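You operate a simulated robot arm through the tools that you are given. There is no shell and no other tool. Be economical: measure what you need, move in short steps, check, and stop when the job is done.

Carry out the task below with a simulated robot arm. There is one attempt and no reset: what you move stays moved.

TASK
Put the bottle marked "No. 2" from the laundry counter top on the yellow coaster and the bottle marked "GEL" on the purple coaster.
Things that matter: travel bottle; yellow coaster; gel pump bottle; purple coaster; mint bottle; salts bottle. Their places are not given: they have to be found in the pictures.

It is judged by the outcome, as a careful person would: the job done as asked, and still so three seconds after it is handed in. It fails if anything else is knocked over, pushed out of place, dropped, spilled or broken.

THE ROBOT
A 7-joint arm with a two-finger parallel gripper, fixed in place. Base frame: the origin is at the foot of the arm, x ahead of it, y to its left, z up; the work surface is at about z = 899. Lengths are in mm, angles in rad, forces in N, time in s.
With the tool pointing down near the work surface it reaches from about 300 to 680 mm from the base axis. Its first joint turns from -1.152 to 1.152 rad. Payload 1.57 kg.
Tool frame: the origin (TCP) lies between the finger pads and is the grasp point; the fingertips stand 30 mm ahead of it; z points along the fingers, y is the line along which they close. The gripper opens to 110 mm. The fingers are 24 mm wide and 12 mm thick; the gripper's body (48 by 112 mm) begins 78 mm behind the TCP.
Orientation is told as [roll, pitch, yaw] about the base's x, y, z axes, in that order, counted from this pose: with the fingers straight down and closing along the base's y, the tool's x points along the base's -x, its y along +y and its z along -z.

THE INTERFACE
- The arm moves only by the tool servo_tool. Its argument "targets" is text: rows parted by semicolons, each of 7 numbers parted by spaces: the shift along the tool's x, y, z in mm, then the turn, a rotation vector about the tool's x, y, z in rad, then the closure in counts, from 0 (fully open) to 255 (shut). In form: x y z rx ry rz gripper; .... A call has 1 to 12 rows; each row shifts and turns the commanded pose from where the row before left it, along the tool's axes as they then stand. A row lasts 0.2 s, in which the tool goes at most 50 mm and 0.15 rad; a call with a longer step from one row to the next is refused whole, and so is a gripper value outside its range. A pose out of reach is approached as far as the arm can. The call stops where the force on the tool passes 40 N (or 10 N more than at its start, if that is more) or the arm is blocked; 0.2 s more then pass. The fingers move at their own pace (about 108 mm/s each) and stop on an object; they squeeze with about 29 N. The grip force told is the motor's: it shows also when the fingers shut on nothing. Time passes only in rows, and 0.2 s behind the last, so rows that do not move let the fingers close. It gives the time, the measured TCP pose, the force on the tool (base axes), the opening and the grip force at its end, in the units of the frame above (readings bear some noise).
- Cameras (640 x 400 px; columns grow to the right, rows downward): "scene" is fixed at [165.7, -373.3, 1420.3]; the picture's right is [0.82, -0.57, 0.00], its down [-0.28, -0.40, -0.87] and it looks along [0.50, 0.72, -0.48] (base axes); focal length 334 px, centre (320, 200). "wrist" rides on the gripper at [-36, 0, -80] in the tool frame; the picture's right is [0.00, -1.00, 0.00], its down [0.97, 0.00, -0.24] and it looks along [0.24, 0.00, 0.97] (tool axes); focal length 218 px, centre (320, 200).
- camera(camera): a new picture of that camera. No time passes.
- locate(camera, pixels): for up to 12 pixels [column, row] of the newest picture of that camera ("zoom" is the newest enlarged one), the place [x, y, z] in the base frame of the surface seen there, good to about 2 mm, but the place of the scene camera against the robot may be out by one fixed shift of up to 18 mm in any direction. No time passes.
- close_up(camera, box): a new picture of the part [left, top, right, bottom] of that camera's present view, enlarged. No time passes.
- hand_in(): hands the job in; it is judged then, once.

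Work in short steps. Measure before you move; look again where a grasp or a placing could have gone wrong, and mend it. You have 60 turns and 26 pictures in all, the two below and enlarged ones among them. Open the gripper and draw the arm clear of the work before you hand the job in, unless the task says otherwise; then end with one line.

The tools are called after "Call:" as name(argument=value, ...) on one line, values as JSON. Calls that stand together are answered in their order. servo_tool: Moves the arm, as the interface text tells. Its arguments: {"type":"object","properties":{"targets":{"type":"string"}},"required":["targets"]} The other tools are called the same way: camera (camera) takes a picture; locate (camera, pixels) gives the place of the surface under pixels of a picture; close_up (camera, box) takes an enlarged picture of a part of a camera's view; hand_in () hands the job in.

At the start:

```text
t: 0.0
position: [409.7, -63.9, 1190.1]
tool_rot: [0.001, -0.001, 0.001]
ft_force: [0.8, -0.3, 0.5]
gripper_width: 110.1
grip_force: 0.0
```

scene: 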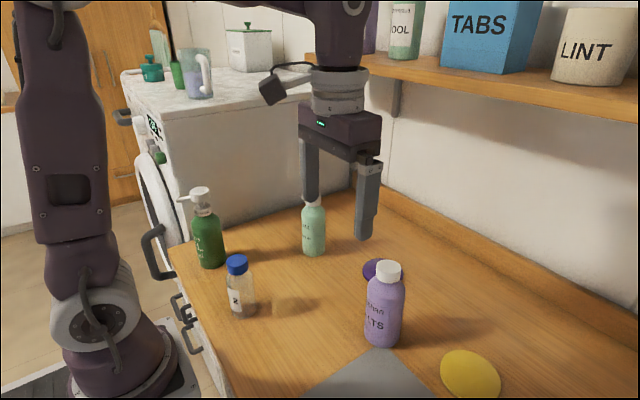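
wrist: 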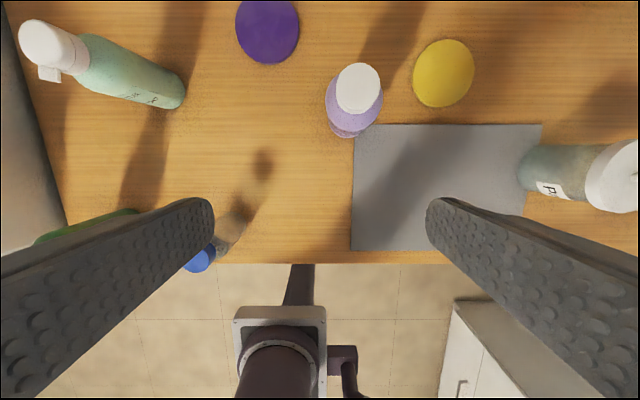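

The pictures show a green pump bottle at (208,235), a blue-capped bottle at (240,285), and another bottle at the wrist view's right edge. I'll enlarge to read the labels and locate the items.

Call:
close_up(camera="scene", box=[170, 170, 350, 330])

Call:
locate(camera="wrist", pixels=[[267, 30], [443, 73], [357, 88], [198, 260], [232, 228], [550, 172], [615, 178], [100, 218], [45, 45], [160, 92], [450, 190], [262, 165]])

Call:
locate(camera="scene", pixels=[[237, 260], [240, 290], [238, 315], [205, 212], [208, 240], [212, 265], [372, 270], [470, 372], [388, 267], [383, 340], [313, 205], [314, 252]])

```text
2.50 times, centred on (260, 250) of scene
```

zoom: 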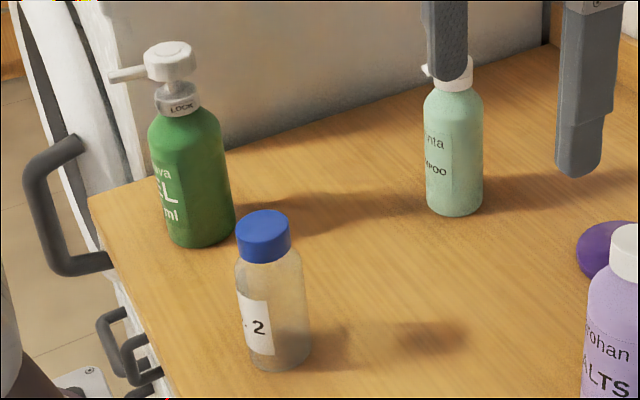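

```text
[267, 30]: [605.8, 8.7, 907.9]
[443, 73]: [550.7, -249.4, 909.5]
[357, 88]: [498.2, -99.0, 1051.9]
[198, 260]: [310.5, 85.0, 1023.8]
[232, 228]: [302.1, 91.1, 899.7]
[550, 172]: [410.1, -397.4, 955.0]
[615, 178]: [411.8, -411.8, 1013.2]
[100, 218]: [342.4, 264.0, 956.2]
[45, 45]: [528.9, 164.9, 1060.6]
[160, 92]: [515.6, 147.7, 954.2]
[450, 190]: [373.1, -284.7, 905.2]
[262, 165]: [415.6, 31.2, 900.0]
```

```text
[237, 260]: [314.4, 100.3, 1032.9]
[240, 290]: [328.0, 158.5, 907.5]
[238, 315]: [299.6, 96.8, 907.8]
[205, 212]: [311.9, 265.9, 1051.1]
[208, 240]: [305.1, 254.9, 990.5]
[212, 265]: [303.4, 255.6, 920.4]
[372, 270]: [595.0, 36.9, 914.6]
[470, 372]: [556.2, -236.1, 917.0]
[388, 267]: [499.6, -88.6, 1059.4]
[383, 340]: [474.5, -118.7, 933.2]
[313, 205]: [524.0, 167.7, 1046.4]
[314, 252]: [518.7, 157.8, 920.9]
```

The scene close-up shows "2" on the blue-capped bottle and GEL on the green pump bottle. I'll move over between those two at the present height for an accurate wrist view, and check the right-hand bottle's label first.

Call:
close_up(camera="wrist", box=[500, 120, 640, 220])

Call:
servo_tool(targets="10 45 0 0 0 0 0; 10 45 0 0 0 0 0; 10 45 0 0 0 0 0; 10 45 0 0 0 0 0; 10 45 0 0 0 0 0; 0 0 0 0 0 0 0")

Call:
camera(camera="wrist")

```text
4.00 times, centred on (570, 170) of wrist
```

zoom: 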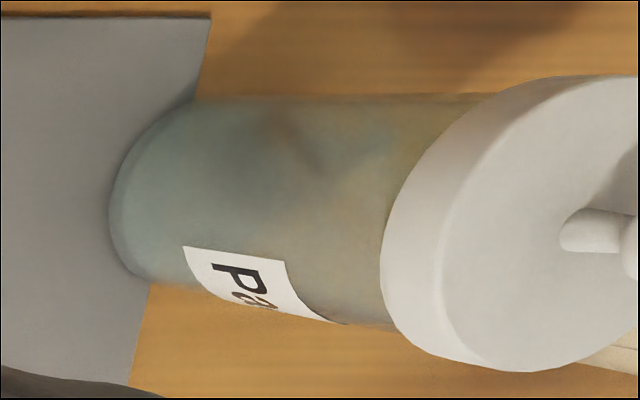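

```text
t: 1.4
position: [360.5, 163.4, 1189.2]
tool_rot: [-0.002, -0.001, 0.0]
ft_force: [-0.6, 0.1, -0.2]
gripper_width: 110.0
grip_force: 0.1
```

```text
21 pictures are left
```

wrist: 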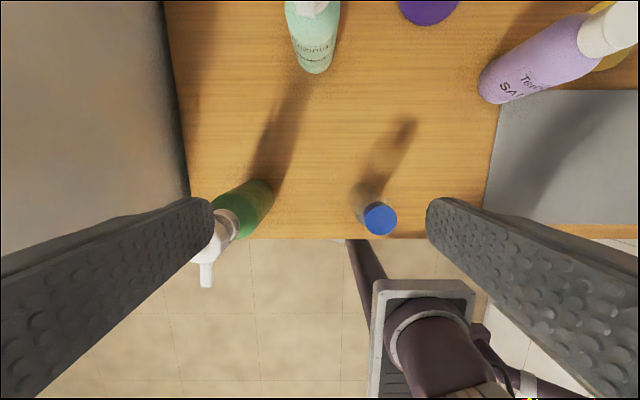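

The cap is at (380,218), the pump nozzle at (206,280) and the GEL body around (250,203). I'll locate these.

Call:
locate(camera="wrist", pixels=[[380, 218], [366, 216], [394, 218], [380, 204], [380, 232], [206, 283], [222, 230], [240, 213], [250, 205], [262, 195], [232, 194], [262, 215]])

Call:
close_up(camera="wrist", box=[180, 160, 420, 310])

```text
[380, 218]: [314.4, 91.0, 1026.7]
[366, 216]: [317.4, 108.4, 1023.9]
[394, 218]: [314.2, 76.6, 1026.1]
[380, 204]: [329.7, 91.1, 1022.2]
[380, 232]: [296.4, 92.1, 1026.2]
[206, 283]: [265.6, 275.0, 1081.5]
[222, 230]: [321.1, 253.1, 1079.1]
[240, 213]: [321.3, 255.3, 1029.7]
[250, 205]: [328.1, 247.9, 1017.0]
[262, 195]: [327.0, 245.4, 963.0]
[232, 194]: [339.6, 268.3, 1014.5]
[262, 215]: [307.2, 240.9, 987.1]
```

```text
2.67 times, centred on (300, 235) of wrist
```

zoom: 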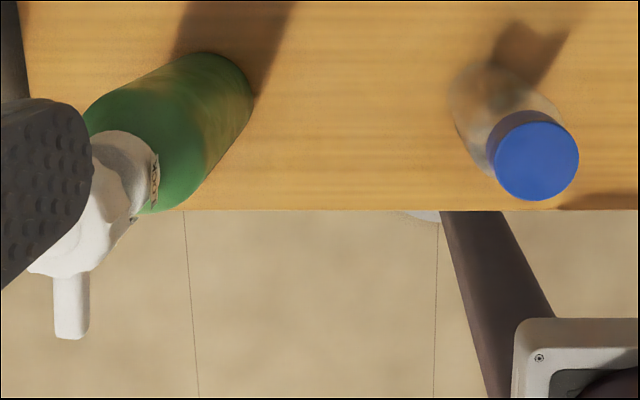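

The cap centre is about (313, 92) with its top at 1026, so the bottle is 127 mm tall. I'll move over it and descend partway.

Call:
servo_tool(targets="16 -24 0 0 0 0 0; 16 -24 0 0 0 0 0; 15.5 -23.4 0 0 0 0 0; 0 0 0 0 0 0 0; 0 0 40 0 0 0 0; 0 0 40 0 0 0 0; 0 0 20 0 0 0 0; 0 0 0 0 0 0 0")

Call:
camera(camera="wrist")

```text
t: 3.2
position: [315.4, 90.1, 1087.3]
tool_rot: [0.001, -0.001, -0.001]
ft_force: [0.0, 0.4, 0.0]
gripper_width: 109.9
grip_force: 0.2
```

```text
19 pictures are left
```

wrist: 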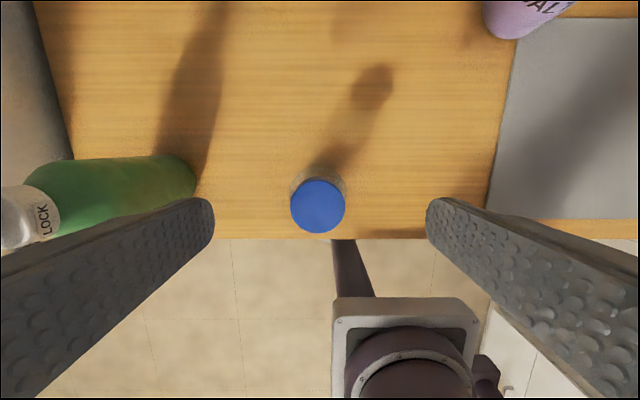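

The cap is centred between the fingers at (318,206). I'll descend to z≈965 and close.

Call:
locate(camera="wrist", pixels=[[318, 206], [293, 206], [343, 206], [195, 180], [170, 158], [185, 200]])

Call:
servo_tool(targets="0 0 30 0 0 0 0; 0 0 30 0 0 0 0; 0 0 30 0 0 0 0; 0 0 20 0 0 0 0; 0 0 12 0 0 0 0; 0 0 0 0 0 0 0")

```text
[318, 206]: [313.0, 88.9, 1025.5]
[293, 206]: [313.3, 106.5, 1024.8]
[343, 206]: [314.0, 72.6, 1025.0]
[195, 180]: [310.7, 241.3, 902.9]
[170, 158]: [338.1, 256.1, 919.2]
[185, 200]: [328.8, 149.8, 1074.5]
```

```text
t: 4.6
position: [312.2, 89.6, 965.0]
tool_rot: [0.0, 0.0, -0.001]
ft_force: [0.3, -0.1, -1.0]
gripper_width: 110.1
grip_force: 0.0
```

At grasp height, well centred; closing and lifting slightly.

Call:
servo_tool(targets="0 0 0 0 0 0 100; 0 0 0 0 0 0 255; 0 0 0 0 0 0 255; 0 0 0 0 0 0 255; 0 0 -10 0 0 0 255; 0 0 -20 0 0 0 255; 0 0 0 0 0 0 255")

Call:
camera(camera="scene")

```text
t: 6.2
position: [314.0, 88.8, 995.4]
tool_rot: [0.0, 0.0, 0.001]
ft_force: [-0.4, -0.5, -0.9]
gripper_width: 48.8
grip_force: 29.1
```

```text
18 pictures are left
```

scene: 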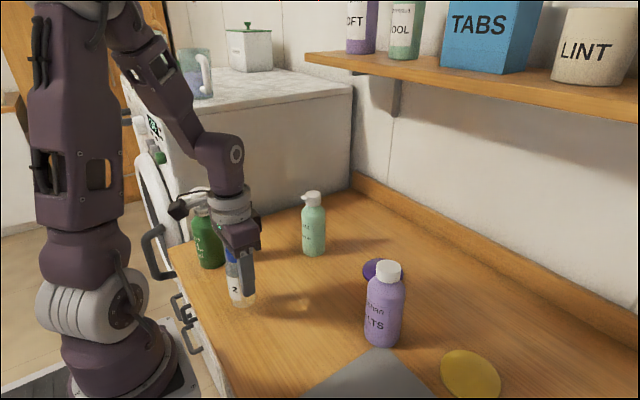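

Bottle No. 2 is held (48.8 mm wide) and lifted. I'll raise it clear of everything, then travel toward the yellow coaster and stop short to measure it.

Call:
servo_tool(targets="0 0 -40 0 0 0 255; 0 0 -45 0 0 0 255; 0 0 -45 0 0 0 255; 0 0 -45 0 0 0 255; 0 0 -20 0 0 0 255; -21 -40 0 0 0 0 255; -21 -40 0 0 0 0 255; -21 -40 0 0 0 0 255; -21 -40 0 0 0 0 255; -21 -40 0 0 0 0 255; -21 -40 0 0 0 0 255; 0 0 0 0 0 0 255")

Call:
camera(camera="wrist")

```text
t: 8.8
position: [442.6, -150.4, 1192.0]
tool_rot: [-0.001, -0.001, 0.0]
ft_force: [1.1, 0.0, 0.3]
gripper_width: 48.6
grip_force: 28.8
```

```text
17 pictures are left
```

wrist: 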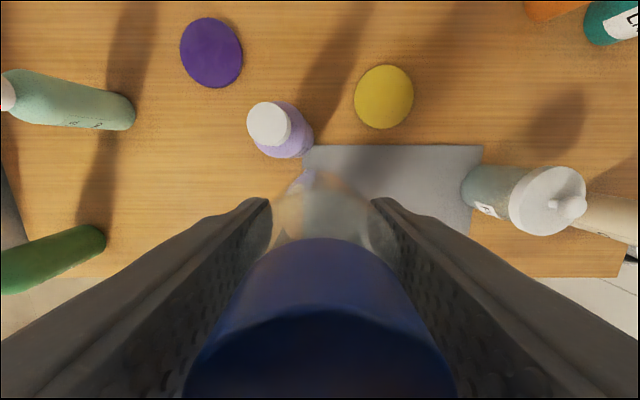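

I'll measure the edges of both coasters: yellow spans columns 354–413 and rows 65–129, purple columns 180–242 and rows 17–88.

Call:
locate(camera="wrist", pixels=[[384, 97], [356, 97], [411, 97], [384, 67], [384, 127], [211, 52], [182, 52], [240, 52], [211, 20], [211, 85], [615, 25], [545, 10]])

```text
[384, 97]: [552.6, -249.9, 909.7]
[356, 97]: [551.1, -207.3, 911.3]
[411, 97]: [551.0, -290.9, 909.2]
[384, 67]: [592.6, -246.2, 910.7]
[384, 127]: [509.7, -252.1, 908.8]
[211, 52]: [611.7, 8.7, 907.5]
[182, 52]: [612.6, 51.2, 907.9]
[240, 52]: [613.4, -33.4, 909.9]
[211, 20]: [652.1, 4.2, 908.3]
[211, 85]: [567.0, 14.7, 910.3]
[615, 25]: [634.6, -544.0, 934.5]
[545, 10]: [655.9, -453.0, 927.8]
```

Yellow centre is (551, -249), top about 909.5; purple is (610, 9). I'll move above yellow and descend to 1000.

Call:
servo_tool(targets="-36.1 -33 0 0 0 0 255; -36.1 -33 0 0 0 0 255; -36.2 -33 0 0 0 0 255; 0 0 0 0 0 0 255; 0 0 45 0 0 0 255; 0 0 45 0 0 0 255; 0 0 45 0 0 0 255; 0 0 40 0 0 0 255; 0 0 17 0 0 0 255; 0 0 0 0 0 0 255")

Call:
camera(camera="scene")

```text
t: 11.0
position: [546.0, -249.1, 998.4]
tool_rot: [0.001, -0.002, -0.001]
ft_force: [0.2, 0.8, 0.3]
gripper_width: 48.5
grip_force: 28.9
out of reach, approached as far as the arm can: row 3
```

```text
16 pictures are left
```

scene: 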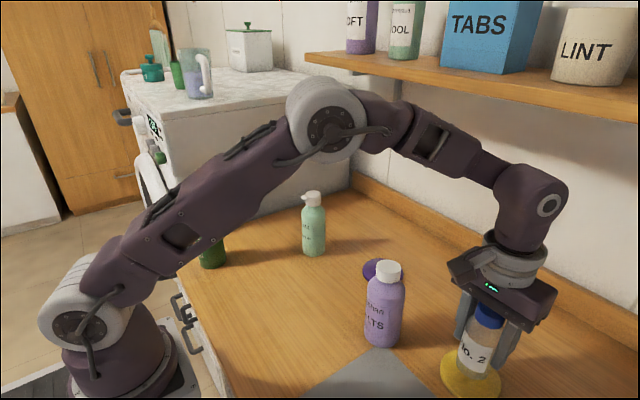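

x is 5 mm short; correct it and lower gently until contact at about z=975.

Call:
servo_tool(targets="-5 0 0 0 0 0 255; 0 0 10 0 0 0 255; 0 0 8 0 0 0 255; 0 0 3 0 0 0 255; 0 0 0 0 0 0 255")

Call:
close_up(camera="scene", box=[420, 280, 580, 400])

```text
t: 12.2
position: [551.8, -248.9, 978.4]
tool_rot: [0.0, 0.0, 0.001]
ft_force: [0.1, 0.4, -1.4]
gripper_width: 48.6
grip_force: 28.9
```

```text
3.33 times, centred on (500, 340) of scene
```

zoom: 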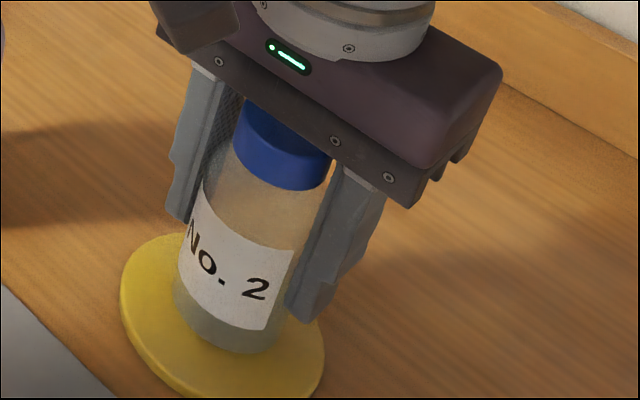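

Still about 3 mm above. Lower in small steps.

Call:
servo_tool(targets="0 0 1.5 0 0 0 255; 0 0 1.5 0 0 0 255; 0 0 1 0 0 0 255; 0 0 0 0 0 0 255")

```text
t: 13.2
position: [552.4, -249.9, 974.5]
tool_rot: [0.001, -0.001, 0.001]
ft_force: [0.3, 0.4, -0.3]
gripper_width: 48.8
grip_force: 28.7
```

Call:
servo_tool(targets="0 0 1 0 0 0 255; 0 0 1 0 0 0 255; 0 0 0 0 0 0 255")

```text
t: 14.0
position: [551.1, -250.1, 973.2]
tool_rot: [-0.002, -0.001, 0.0]
ft_force: [-0.2, -0.8, 13.9]
gripper_width: 48.7
grip_force: 28.4
```

Contact (14 N upward). Release gradually and rise straight up.

Call:
servo_tool(targets="0 0 -0.7 0 0 0 255; 0 0 0 0 0 0 120; 0 0 0 0 0 0 0; 0 0 0 0 0 0 0; 0 0 -30 0 0 0 0; 0 0 -45 0 0 0 0; 0 0 -45 0 0 0 0; 0 0 -45 0 0 0 0; 0 0 -45 0 0 0 0; 0 0 0 0 0 0 0")

Call:
camera(camera="scene")

```text
t: 16.2
position: [552.5, -249.3, 1175.6]
tool_rot: [-0.007, 0.007, 0.014]
ft_force: [0.3, 0.6, 0.3]
gripper_width: 110.2
grip_force: 0.1
out of reach, approached as far as the arm can: row 9
```

```text
14 pictures are left
```

scene: 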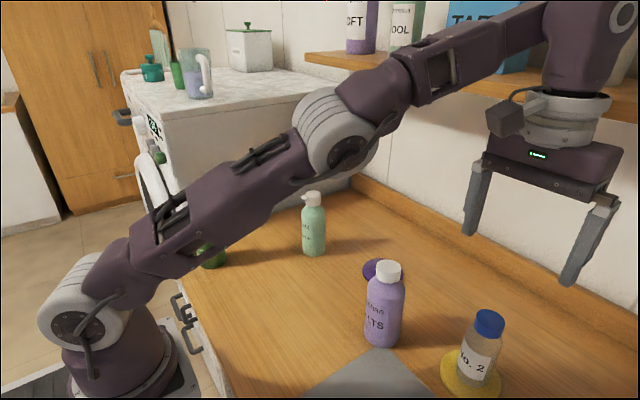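

The No. 2 bottle stands on the yellow coaster. The GEL pump bottle is 184 mm tall with a head too high for a straight-down grasp, so I'll use a 45° tilted one. First I'll move to free space toward it.

Call:
servo_tool(targets="22 44 0 0 0 0 0; 22 44 0 0 0 0 0; 22 44 0 0 0 0 0; 22 44 0 0 0 0 0; 22 44 0 0 0 0 0; 22 44 0 0 0 0 0; 22 44 0 0 0 0 0; 20 20 0 0 0 0 0; 0 0 0 0 0 0 0")

Call:
servo_tool(targets="0 0 0 0 0 -0.143 0; 0 0 0 0 0 -0.143 0; 0 0 0 0 0 -0.143 0; 0 0 0 0 0 -0.143 0; 0 0 0 0 0 -0.143 0; 0 0 0 0 0 -0.143 0; 0 0 0 0 0 -0.143 0; 0 0 0 0 0 -0.143 0; 0 0 0 0 0 -0.143 0; 0 0 0 0 0 -0.143 0; 0 0 0 0 0 -0.141 0; 0 0 0 0 0 0 0")

```text
t: 18.2
position: [377.4, 78.3, 1184.9]
tool_rot: [-0.001, 0.002, -0.001]
ft_force: [0.2, -0.6, -0.2]
gripper_width: 110.0
grip_force: 0.1
```

```text
t: 20.8
position: [378.4, 77.9, 1184.3]
tool_rot: [0.001, 0.0, 1.573]
ft_force: [-0.9, 0.7, 0.6]
gripper_width: 109.9
grip_force: 0.0
```

Yaw of 90° reached. Now tilt 45° with the fingers toward +y.

Call:
servo_tool(targets="0 0 0 0 -0.131 0 0; 0 0 0 0 -0.131 0 0; 0 0 0 0 -0.131 0 0; 0 0 0 0 -0.131 0 0; 0 0 0 0 -0.131 0 0; 0 0 0 0 -0.130 0 0; 0 0 0 0 0 0 0")

Call:
camera(camera="wrist")

```text
t: 22.4
position: [377.1, 77.5, 1184.3]
tool_rot: [0.001, -0.787, 1.57]
ft_force: [-0.6, -0.1, 0.1]
gripper_width: 110.0
grip_force: 0.1
```

```text
13 pictures are left
```

wrist: 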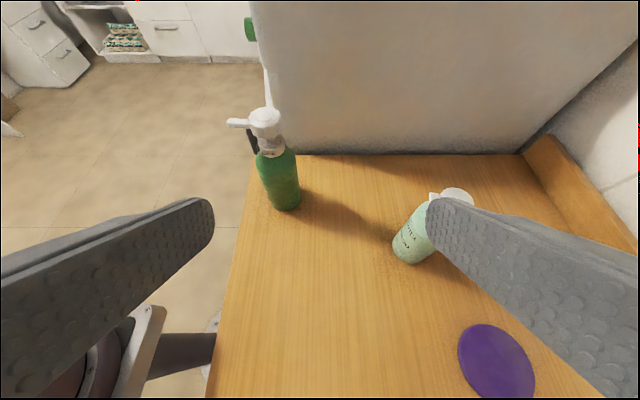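

Tilt achieved, and the GEL bottle shows at (280,180) with its nozzle to the left. I'll measure its edges and heights.

Call:
locate(camera="wrist", pixels=[[278, 180], [263, 180], [296, 180], [285, 205], [273, 207], [297, 200], [260, 165], [294, 158], [271, 146], [264, 115], [232, 123], [268, 137]])

Call:
close_up(camera="wrist", box=[220, 100, 320, 220])

```text
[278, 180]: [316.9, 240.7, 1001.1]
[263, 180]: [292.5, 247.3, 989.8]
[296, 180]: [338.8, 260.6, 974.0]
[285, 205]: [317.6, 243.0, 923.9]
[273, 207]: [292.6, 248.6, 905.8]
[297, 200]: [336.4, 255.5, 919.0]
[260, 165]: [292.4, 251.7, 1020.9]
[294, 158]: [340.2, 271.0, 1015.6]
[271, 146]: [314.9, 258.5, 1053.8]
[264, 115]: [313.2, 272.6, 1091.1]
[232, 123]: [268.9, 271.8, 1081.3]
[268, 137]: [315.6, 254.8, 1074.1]
```

```text
3.33 times, centred on (270, 160) of wrist
```

zoom: 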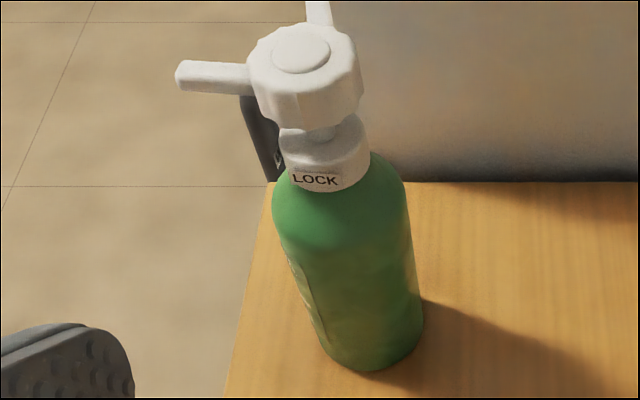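

The GEL axis is about (311.5, 270.3), diameter about 59 and head top 1091. I'll line up on the 45° approach line and advance to 100 mm short.

Call:
servo_tool(targets="11.1 32.8 11.1 0 0 0 0; 11.2 32.8 11.2 0 0 0 0; 0 0 0 0 0 0 0; 0 0 43 0 0 0 0; 0 0 43 0 0 0 0; 0 0 43 0 0 0 0; 0 0 43.7 0 0 0 0; 0 0 0 0 0 0 0")

Call:
camera(camera="wrist")

```text
t: 24.2
position: [312.7, 200.4, 1028.7]
tool_rot: [-0.001, -0.786, 1.57]
ft_force: [-0.1, 0.3, 0.7]
gripper_width: 110.0
grip_force: 0.2
```

```text
11 pictures are left
```

wrist: 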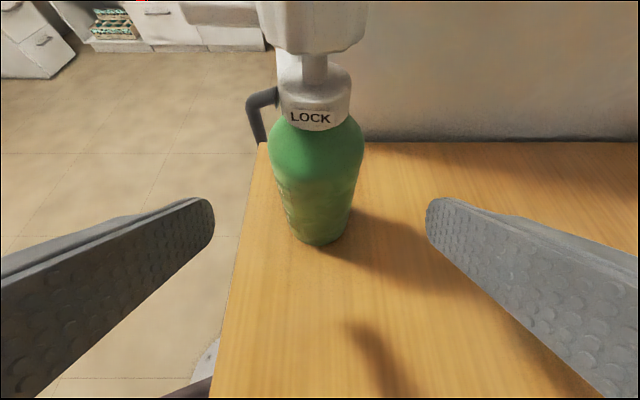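

All is aligned. To keep the hand clear of the pump head I'll tilt 15° more, then advance in two stages.

Call:
servo_tool(targets="0 0 0 0 -0.131 0 0; 0 0 0 0 -0.131 0 0; 13.1 0.6 0 0 0 0 0; 13.2 0.6 0 0 0 0 0; 0 0 30 0 0 0 0; 0 0 20 0 0 0 0; 0 0 0 0 0 0 0")

Call:
camera(camera="scene")

```text
t: 25.8
position: [310.8, 231.0, 982.4]
tool_rot: [0.0, -1.048, 1.57]
ft_force: [0.1, 0.6, -0.8]
gripper_width: 109.8
grip_force: 0.1
```

```text
10 pictures are left
```

scene: 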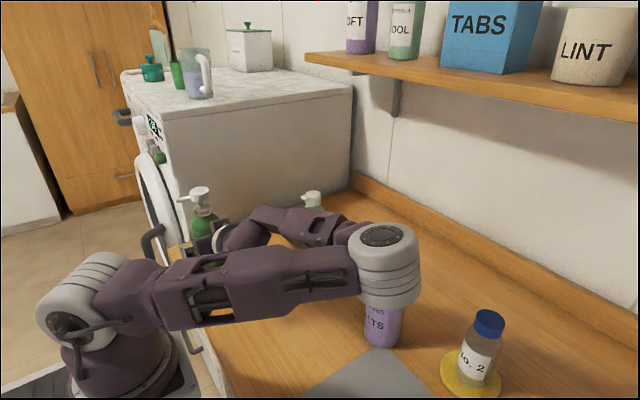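

The elbow has swung out near the salts bottle (388,265). I'll check how close it is before going further.

Call:
locate(camera="scene", pixels=[[385, 300], [370, 300], [410, 300], [388, 235], [383, 330], [415, 260], [350, 280], [313, 205], [320, 250], [270, 300]])

Call:
close_up(camera="scene", box=[170, 170, 430, 350])

```text
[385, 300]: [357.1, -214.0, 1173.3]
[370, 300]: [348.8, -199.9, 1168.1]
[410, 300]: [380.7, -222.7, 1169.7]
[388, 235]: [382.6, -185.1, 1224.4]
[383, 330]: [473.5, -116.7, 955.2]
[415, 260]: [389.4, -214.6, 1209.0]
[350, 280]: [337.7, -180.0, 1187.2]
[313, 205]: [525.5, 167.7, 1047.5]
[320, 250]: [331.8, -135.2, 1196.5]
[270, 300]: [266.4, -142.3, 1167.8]
```

```text
2.22 times, centred on (300, 260) of scene
```

zoom: 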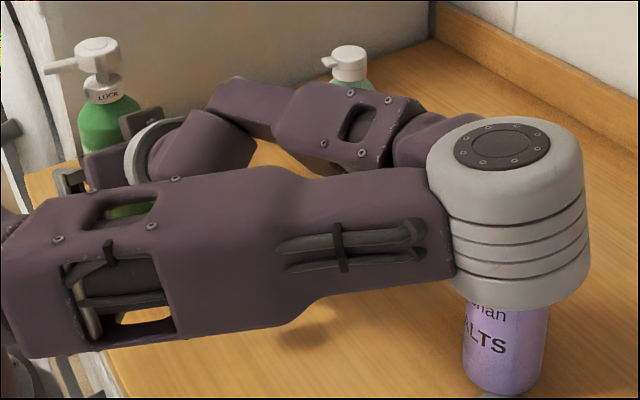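

The elbow's underside is about 1160, over 100 mm above the salts bottle and to its side, so it's safe. I'll advance the last 46 mm and look.

Call:
servo_tool(targets="1.5 -0.5 16 0 0 0 0; 0 0 15 0 0 0 0; 0 0 15 0 0 0 0; 0 0 0 0 0 0 0")

Call:
close_up(camera="scene", box=[170, 170, 430, 350])

```text
t: 26.8
position: [311.2, 269.3, 957.8]
tool_rot: [-0.001, -1.047, 1.571]
ft_force: [-0.8, 0.1, -0.3]
gripper_width: 110.0
grip_force: 0.1
```

```text
2.22 times, centred on (300, 260) of scene
```

zoom: 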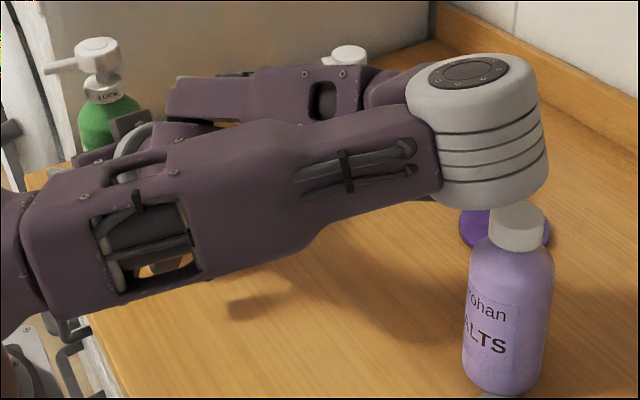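

The bottle is undisturbed and the elbow rose. Close the fingers, then lift 15 mm straight up (tool x −13, z −7.5).

Call:
servo_tool(targets="0 0 0 0 0 0 100; 0 0 0 0 0 0 255; 0 0 0 0 0 0 255; 0 0 0 0 0 0 255; -8.66 0 -5 0 0 0 255; -8.66 0 -5 0 0 0 255; 0 0 0 0 0 0 255")

Call:
camera(camera="wrist")

```text
t: 28.4
position: [310.9, 269.9, 978.7]
tool_rot: [0.0, -1.047, 1.569]
ft_force: [0.4, -0.3, -3.4]
gripper_width: 60.9
grip_force: 29.3
```

```text
7 pictures are left
```

wrist: 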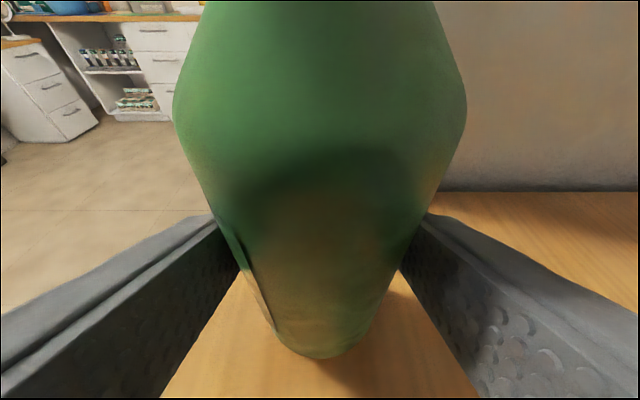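

GEL is held (60.9 mm). I'll lift 100 mm and carry it to about (420,110), clear of the mint bottle.

Call:
servo_tool(targets="-21.65 0 -12.5 0 0 0 255; -21.65 0 -12.5 0 0 0 255; -21.65 0 -12.5 0 0 0 255; -21.65 0 -12.5 0 0 0 255; 16 -10 -27.7 0 0 0 255; 16 -15 -27.7 0 0 0 255; 16 -28 -27.7 0 0 0 255; 16 -28 -27.7 0 0 0 255; 16 -28 -27.7 0 0 0 255; 0 0 0 0 0 0 255")

Call:
camera(camera="scene")

```text
t: 30.6
position: [422.9, 108.4, 1077.0]
tool_rot: [0.001, -1.048, 1.573]
ft_force: [0.9, 0.2, -2.4]
gripper_width: 61.1
grip_force: 29.0
```

```text
6 pictures are left
```

scene: 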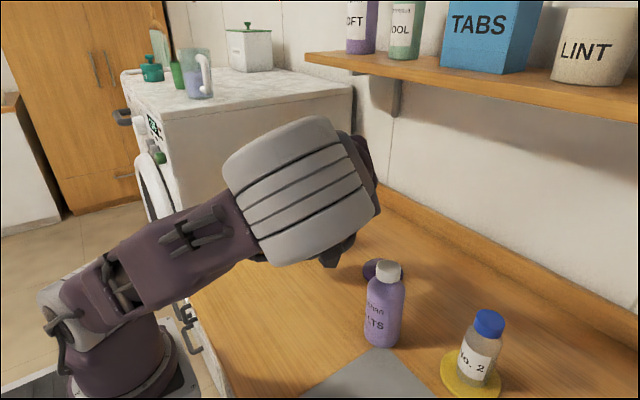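

Everything is clear. Now I'll rotate the tool about the vertical so the fingers point along +x, keeping the bottle upright.

Call:
servo_tool(targets="0 0 0 0.1236 0 0.0714 255; 0 0 0 0.1236 0 0.0714 255; 0 0 0 0.1236 0 0.0714 255; 0 0 0 0.1236 0 0.0714 255; 0 0 0 0.1236 0 0.0714 255; 0 0 0 0 0 0 255")

```text
t: 32.0
position: [421.0, 109.1, 1078.2]
tool_rot: [-0.001, -1.05, 0.855]
ft_force: [-0.2, 0.2, -2.9]
gripper_width: 61.0
grip_force: 29.0
```

Call:
servo_tool(targets="0 0 0 0.1236 0 0.0714 255; 0 0 0 0.1236 0 0.0714 255; 0 0 0 0.1236 0 0.0714 255; 0 0 0 0.1236 0 0.0714 255; 0 0 0 0.1236 0 0.0714 255; 0 0 0 0.1225 0 0.0708 255; 0 0 0 0 0 0 255")

```text
t: 33.6
position: [423.4, 107.6, 1079.2]
tool_rot: [0.001, -1.046, 0.807]
ft_force: [-0.1, -0.2, -3.3]
gripper_width: 61.2
grip_force: 29.3
out of reach, approached as far as the arm can: row 1, 2, 3, 4, 5, 6
```

Rotation stopped at yaw 0.807, which is the reach limit close in. I'll test a small sideways shift to see which axes the commanded pose uses.

Call:
servo_tool(targets="0 -20 0 0 0 0 255; 0 0 0 0 0 0 255")

```text
t: 34.2
position: [439.1, 92.8, 1079.3]
tool_rot: [0.0, -1.048, 0.809]
ft_force: [0.5, -0.3, -2.7]
gripper_width: 61.2
grip_force: 28.8
```

The axes match the measured pose. I'll continue to about (520,20), then rotate further.

Call:
servo_tool(targets="0 -27 0 0 0 0 255; 0 -27 0 0 0 0 255; 0 -27 0 0 0 0 255; 0 -27 0 0 0 0 255; 0 0 0 0 0 0 255; 0 0 0 0.1236 0 0.0714 255; 0 0 0 0.1236 0 0.0714 255; 0 0 0 0.1236 0 0.0714 255; 0 0 0 0.1236 0 0.0714 255; 0 0 0 0.1236 0 0.0714 255; 0 0 0 0 0 0 255")

Call:
camera(camera="scene")

```text
t: 36.6
position: [517.2, 19.1, 1079.2]
tool_rot: [0.0, -1.047, 0.095]
ft_force: [-0.1, 0.4, -3.4]
gripper_width: 61.1
grip_force: 28.8
```

```text
5 pictures are left
```

scene: 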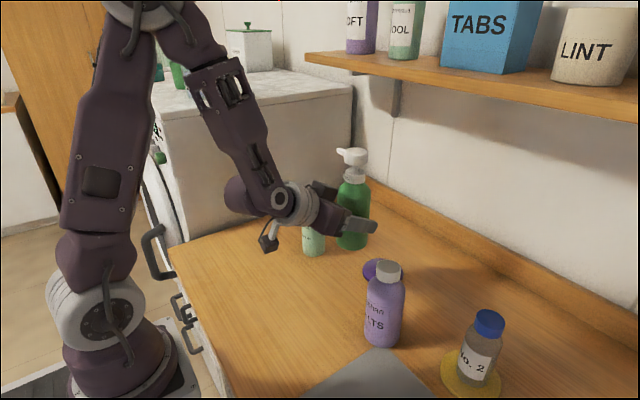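

The bottle is upright and the hand is on the base side. I'll move over the purple coaster (610, 9), descending to about 999.

Call:
servo_tool(targets="5.9 -4.7 29.8 0 0 0 255; 5.9 -4.7 29.8 0 0 0 255; 5.9 -4.8 29.8 0 0 0 255; 5.9 -4.7 29.8 0 0 0 255; 0 0 0 0 0 0 255")

Call:
close_up(camera="scene", box=[300, 140, 460, 300])

```text
t: 37.8
position: [608.5, 11.0, 998.9]
tool_rot: [0.001, -1.047, 0.097]
ft_force: [1.1, 0.3, -2.5]
gripper_width: 61.2
grip_force: 29.5
```

```text
2.50 times, centred on (380, 220) of scene
```

zoom: 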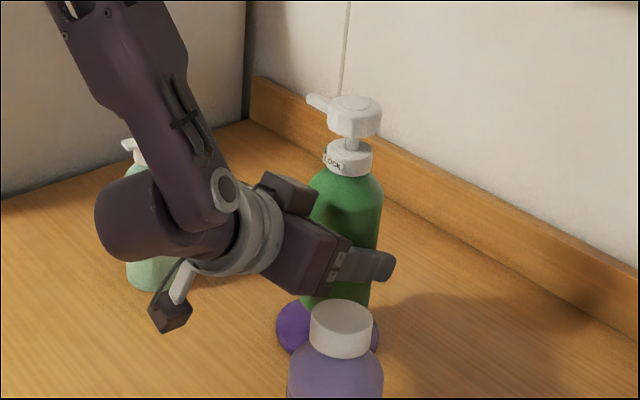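

I'll check the bottle's position relative to the coaster, using body edges and coaster edges in this same zoom.

Call:
locate(camera="zoom", pixels=[[346, 230], [372, 230], [320, 210], [360, 230], [345, 290], [279, 325], [376, 330], [290, 310], [350, 102], [285, 343], [332, 200], [376, 200]])

```text
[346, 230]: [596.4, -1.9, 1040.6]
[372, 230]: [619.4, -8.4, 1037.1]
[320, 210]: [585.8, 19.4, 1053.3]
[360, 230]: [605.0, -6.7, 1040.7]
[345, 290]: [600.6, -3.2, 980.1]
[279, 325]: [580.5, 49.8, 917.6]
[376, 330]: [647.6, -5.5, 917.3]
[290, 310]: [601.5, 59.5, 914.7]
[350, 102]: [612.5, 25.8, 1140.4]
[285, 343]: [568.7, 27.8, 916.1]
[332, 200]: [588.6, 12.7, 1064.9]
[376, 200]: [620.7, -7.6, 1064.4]
```

The bottle axis is about (614.5, 21.5) and the coaster centre about (611, 18.5) in the scene frame. I'll correct by (-3,-2.5) and descend to about 970.

Call:
servo_tool(targets="1.5 -2.5 -2.6 0 0 0 255; 8.66 0 5 0 0 0 255; 8.66 0 5 0 0 0 255; 6 0 3.5 0 0 0 255; 0 0 0 0 0 0 255")

```text
t: 39.0
position: [606.6, 6.2, 971.0]
tool_rot: [0.002, -1.047, 0.095]
ft_force: [-1.0, -0.9, -2.1]
gripper_width: 61.2
grip_force: 28.9
```

Lowering in 1 mm steps to contact.

Call:
servo_tool(targets="0.87 0 0.5 0 0 0 255; 0.87 0 0.5 0 0 0 255; 0.87 0 0.5 0 0 0 255; 0 0 0 0 0 0 255")

```text
t: 40.0
position: [607.1, 7.2, 969.3]
tool_rot: [0.002, -1.048, 0.096]
ft_force: [0.3, -0.6, -2.8]
gripper_width: 60.9
grip_force: 28.6
```

Call:
servo_tool(targets="0.87 0 0.5 0 0 0 255; 0.87 0 0.5 0 0 0 255; 0 0 0 0 0 0 255")

```text
t: 40.8
position: [605.5, 7.1, 967.2]
tool_rot: [0.001, -1.051, 0.095]
ft_force: [-2.4, -1.1, 15.0]
gripper_width: 61.1
grip_force: 29.0
```

Contact (15 N). Ease off slightly, open, and look.

Call:
servo_tool(targets="-0.6 0 -0.35 0 0 0 255; 0 0 0 0 0 0 150; 0 0 0 0 0 0 0; 0 0 0 0 0 0 0; 0 0 0 0 0 0 0")

Call:
close_up(camera="scene", box=[300, 140, 460, 300])

```text
t: 42.0
position: [604.9, 7.3, 967.1]
tool_rot: [0.002, -1.047, 0.097]
ft_force: [-1.4, 0.0, 0.2]
gripper_width: 109.9
grip_force: 0.0
```

```text
2.50 times, centred on (380, 220) of scene
```

zoom: 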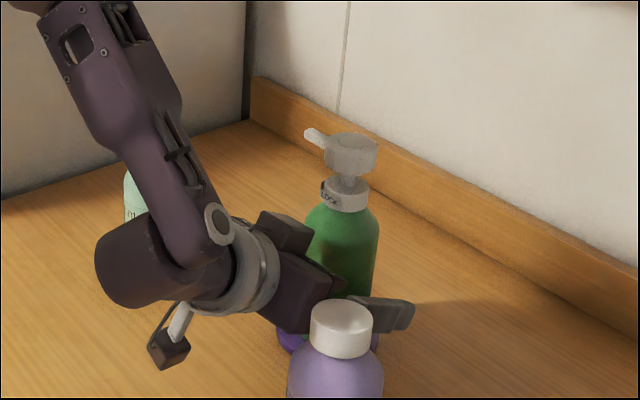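

Released and standing upright. Retreat along the finger axis, then up.

Call:
servo_tool(targets="0 0 -20 0 0 0 0; 0 0 -30 0 0 0 0; 0 0 -40 0 0 0 0; 0 0 -40 0 0 0 0; -35 0 -20 0 0 0 0; -35 0 -20 0 0 0 0; 0 0 0 0 0 0 0")

Call:
camera(camera="wrist")

Call:
camera(camera="scene")

```text
t: 43.6
position: [520.4, -2.2, 1098.4]
tool_rot: [0.003, -1.047, 0.095]
ft_force: [0.9, 0.3, 0.6]
gripper_width: 110.0
grip_force: 0.0
out of reach, approached as far as the arm can: row 4
```

```text
2 pictures are left
```

wrist: 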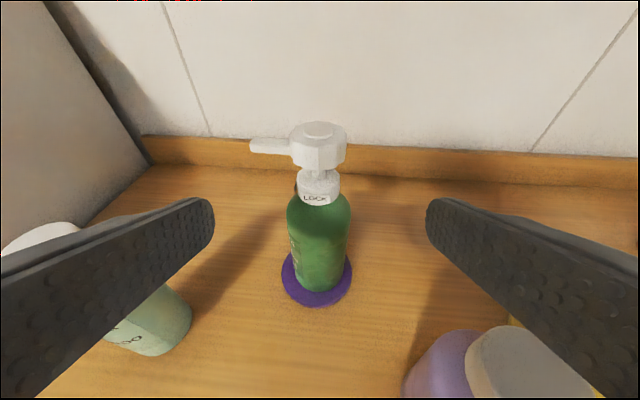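

```text
1 pictures are left
```

scene: 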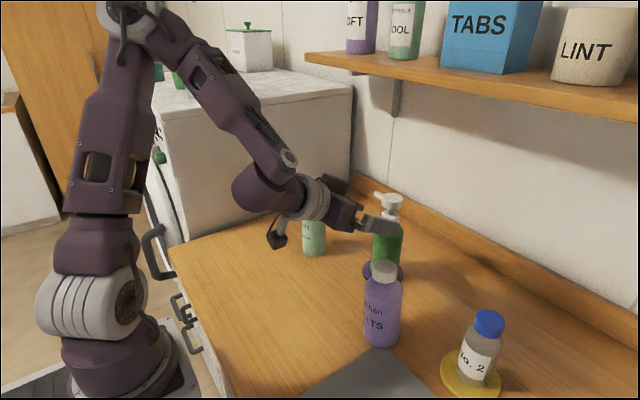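

GEL stands centred on purple, and the salts and mint bottles are in place. Draw the arm up and clear.

Call:
servo_tool(targets="-35 0 -20 0 0 0 0; -35 0 -20 0 0 0 0; 0 0 -30 0 0 0 0; 0 0 0 0 0 0 0")

Call:
camera(camera="scene")

```text
t: 44.6
position: [495.4, -3.8, 1192.3]
tool_rot: [0.0, -1.048, 0.096]
ft_force: [0.0, 0.4, -0.8]
gripper_width: 109.9
grip_force: 0.0
```

```text
0 pictures are left
```

scene: 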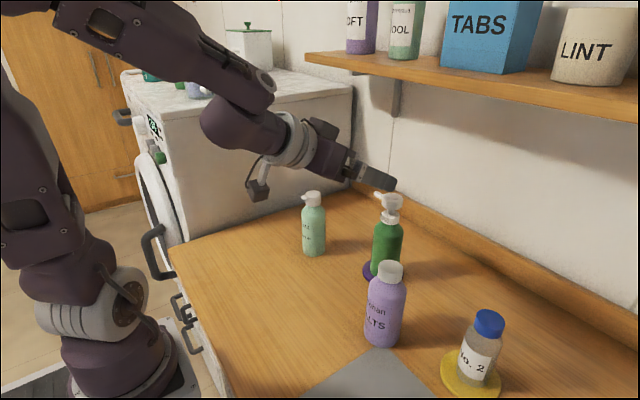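

All objects are in place and the arm is clear; handing in.

Call:
hand_in()

```text
The job is handed in.
```

The "No. 2" bottle stands on the yellow coaster and the "GEL" bottle on the purple coaster. The last picture showed both upright, with the salts and mint bottles undisturbed.
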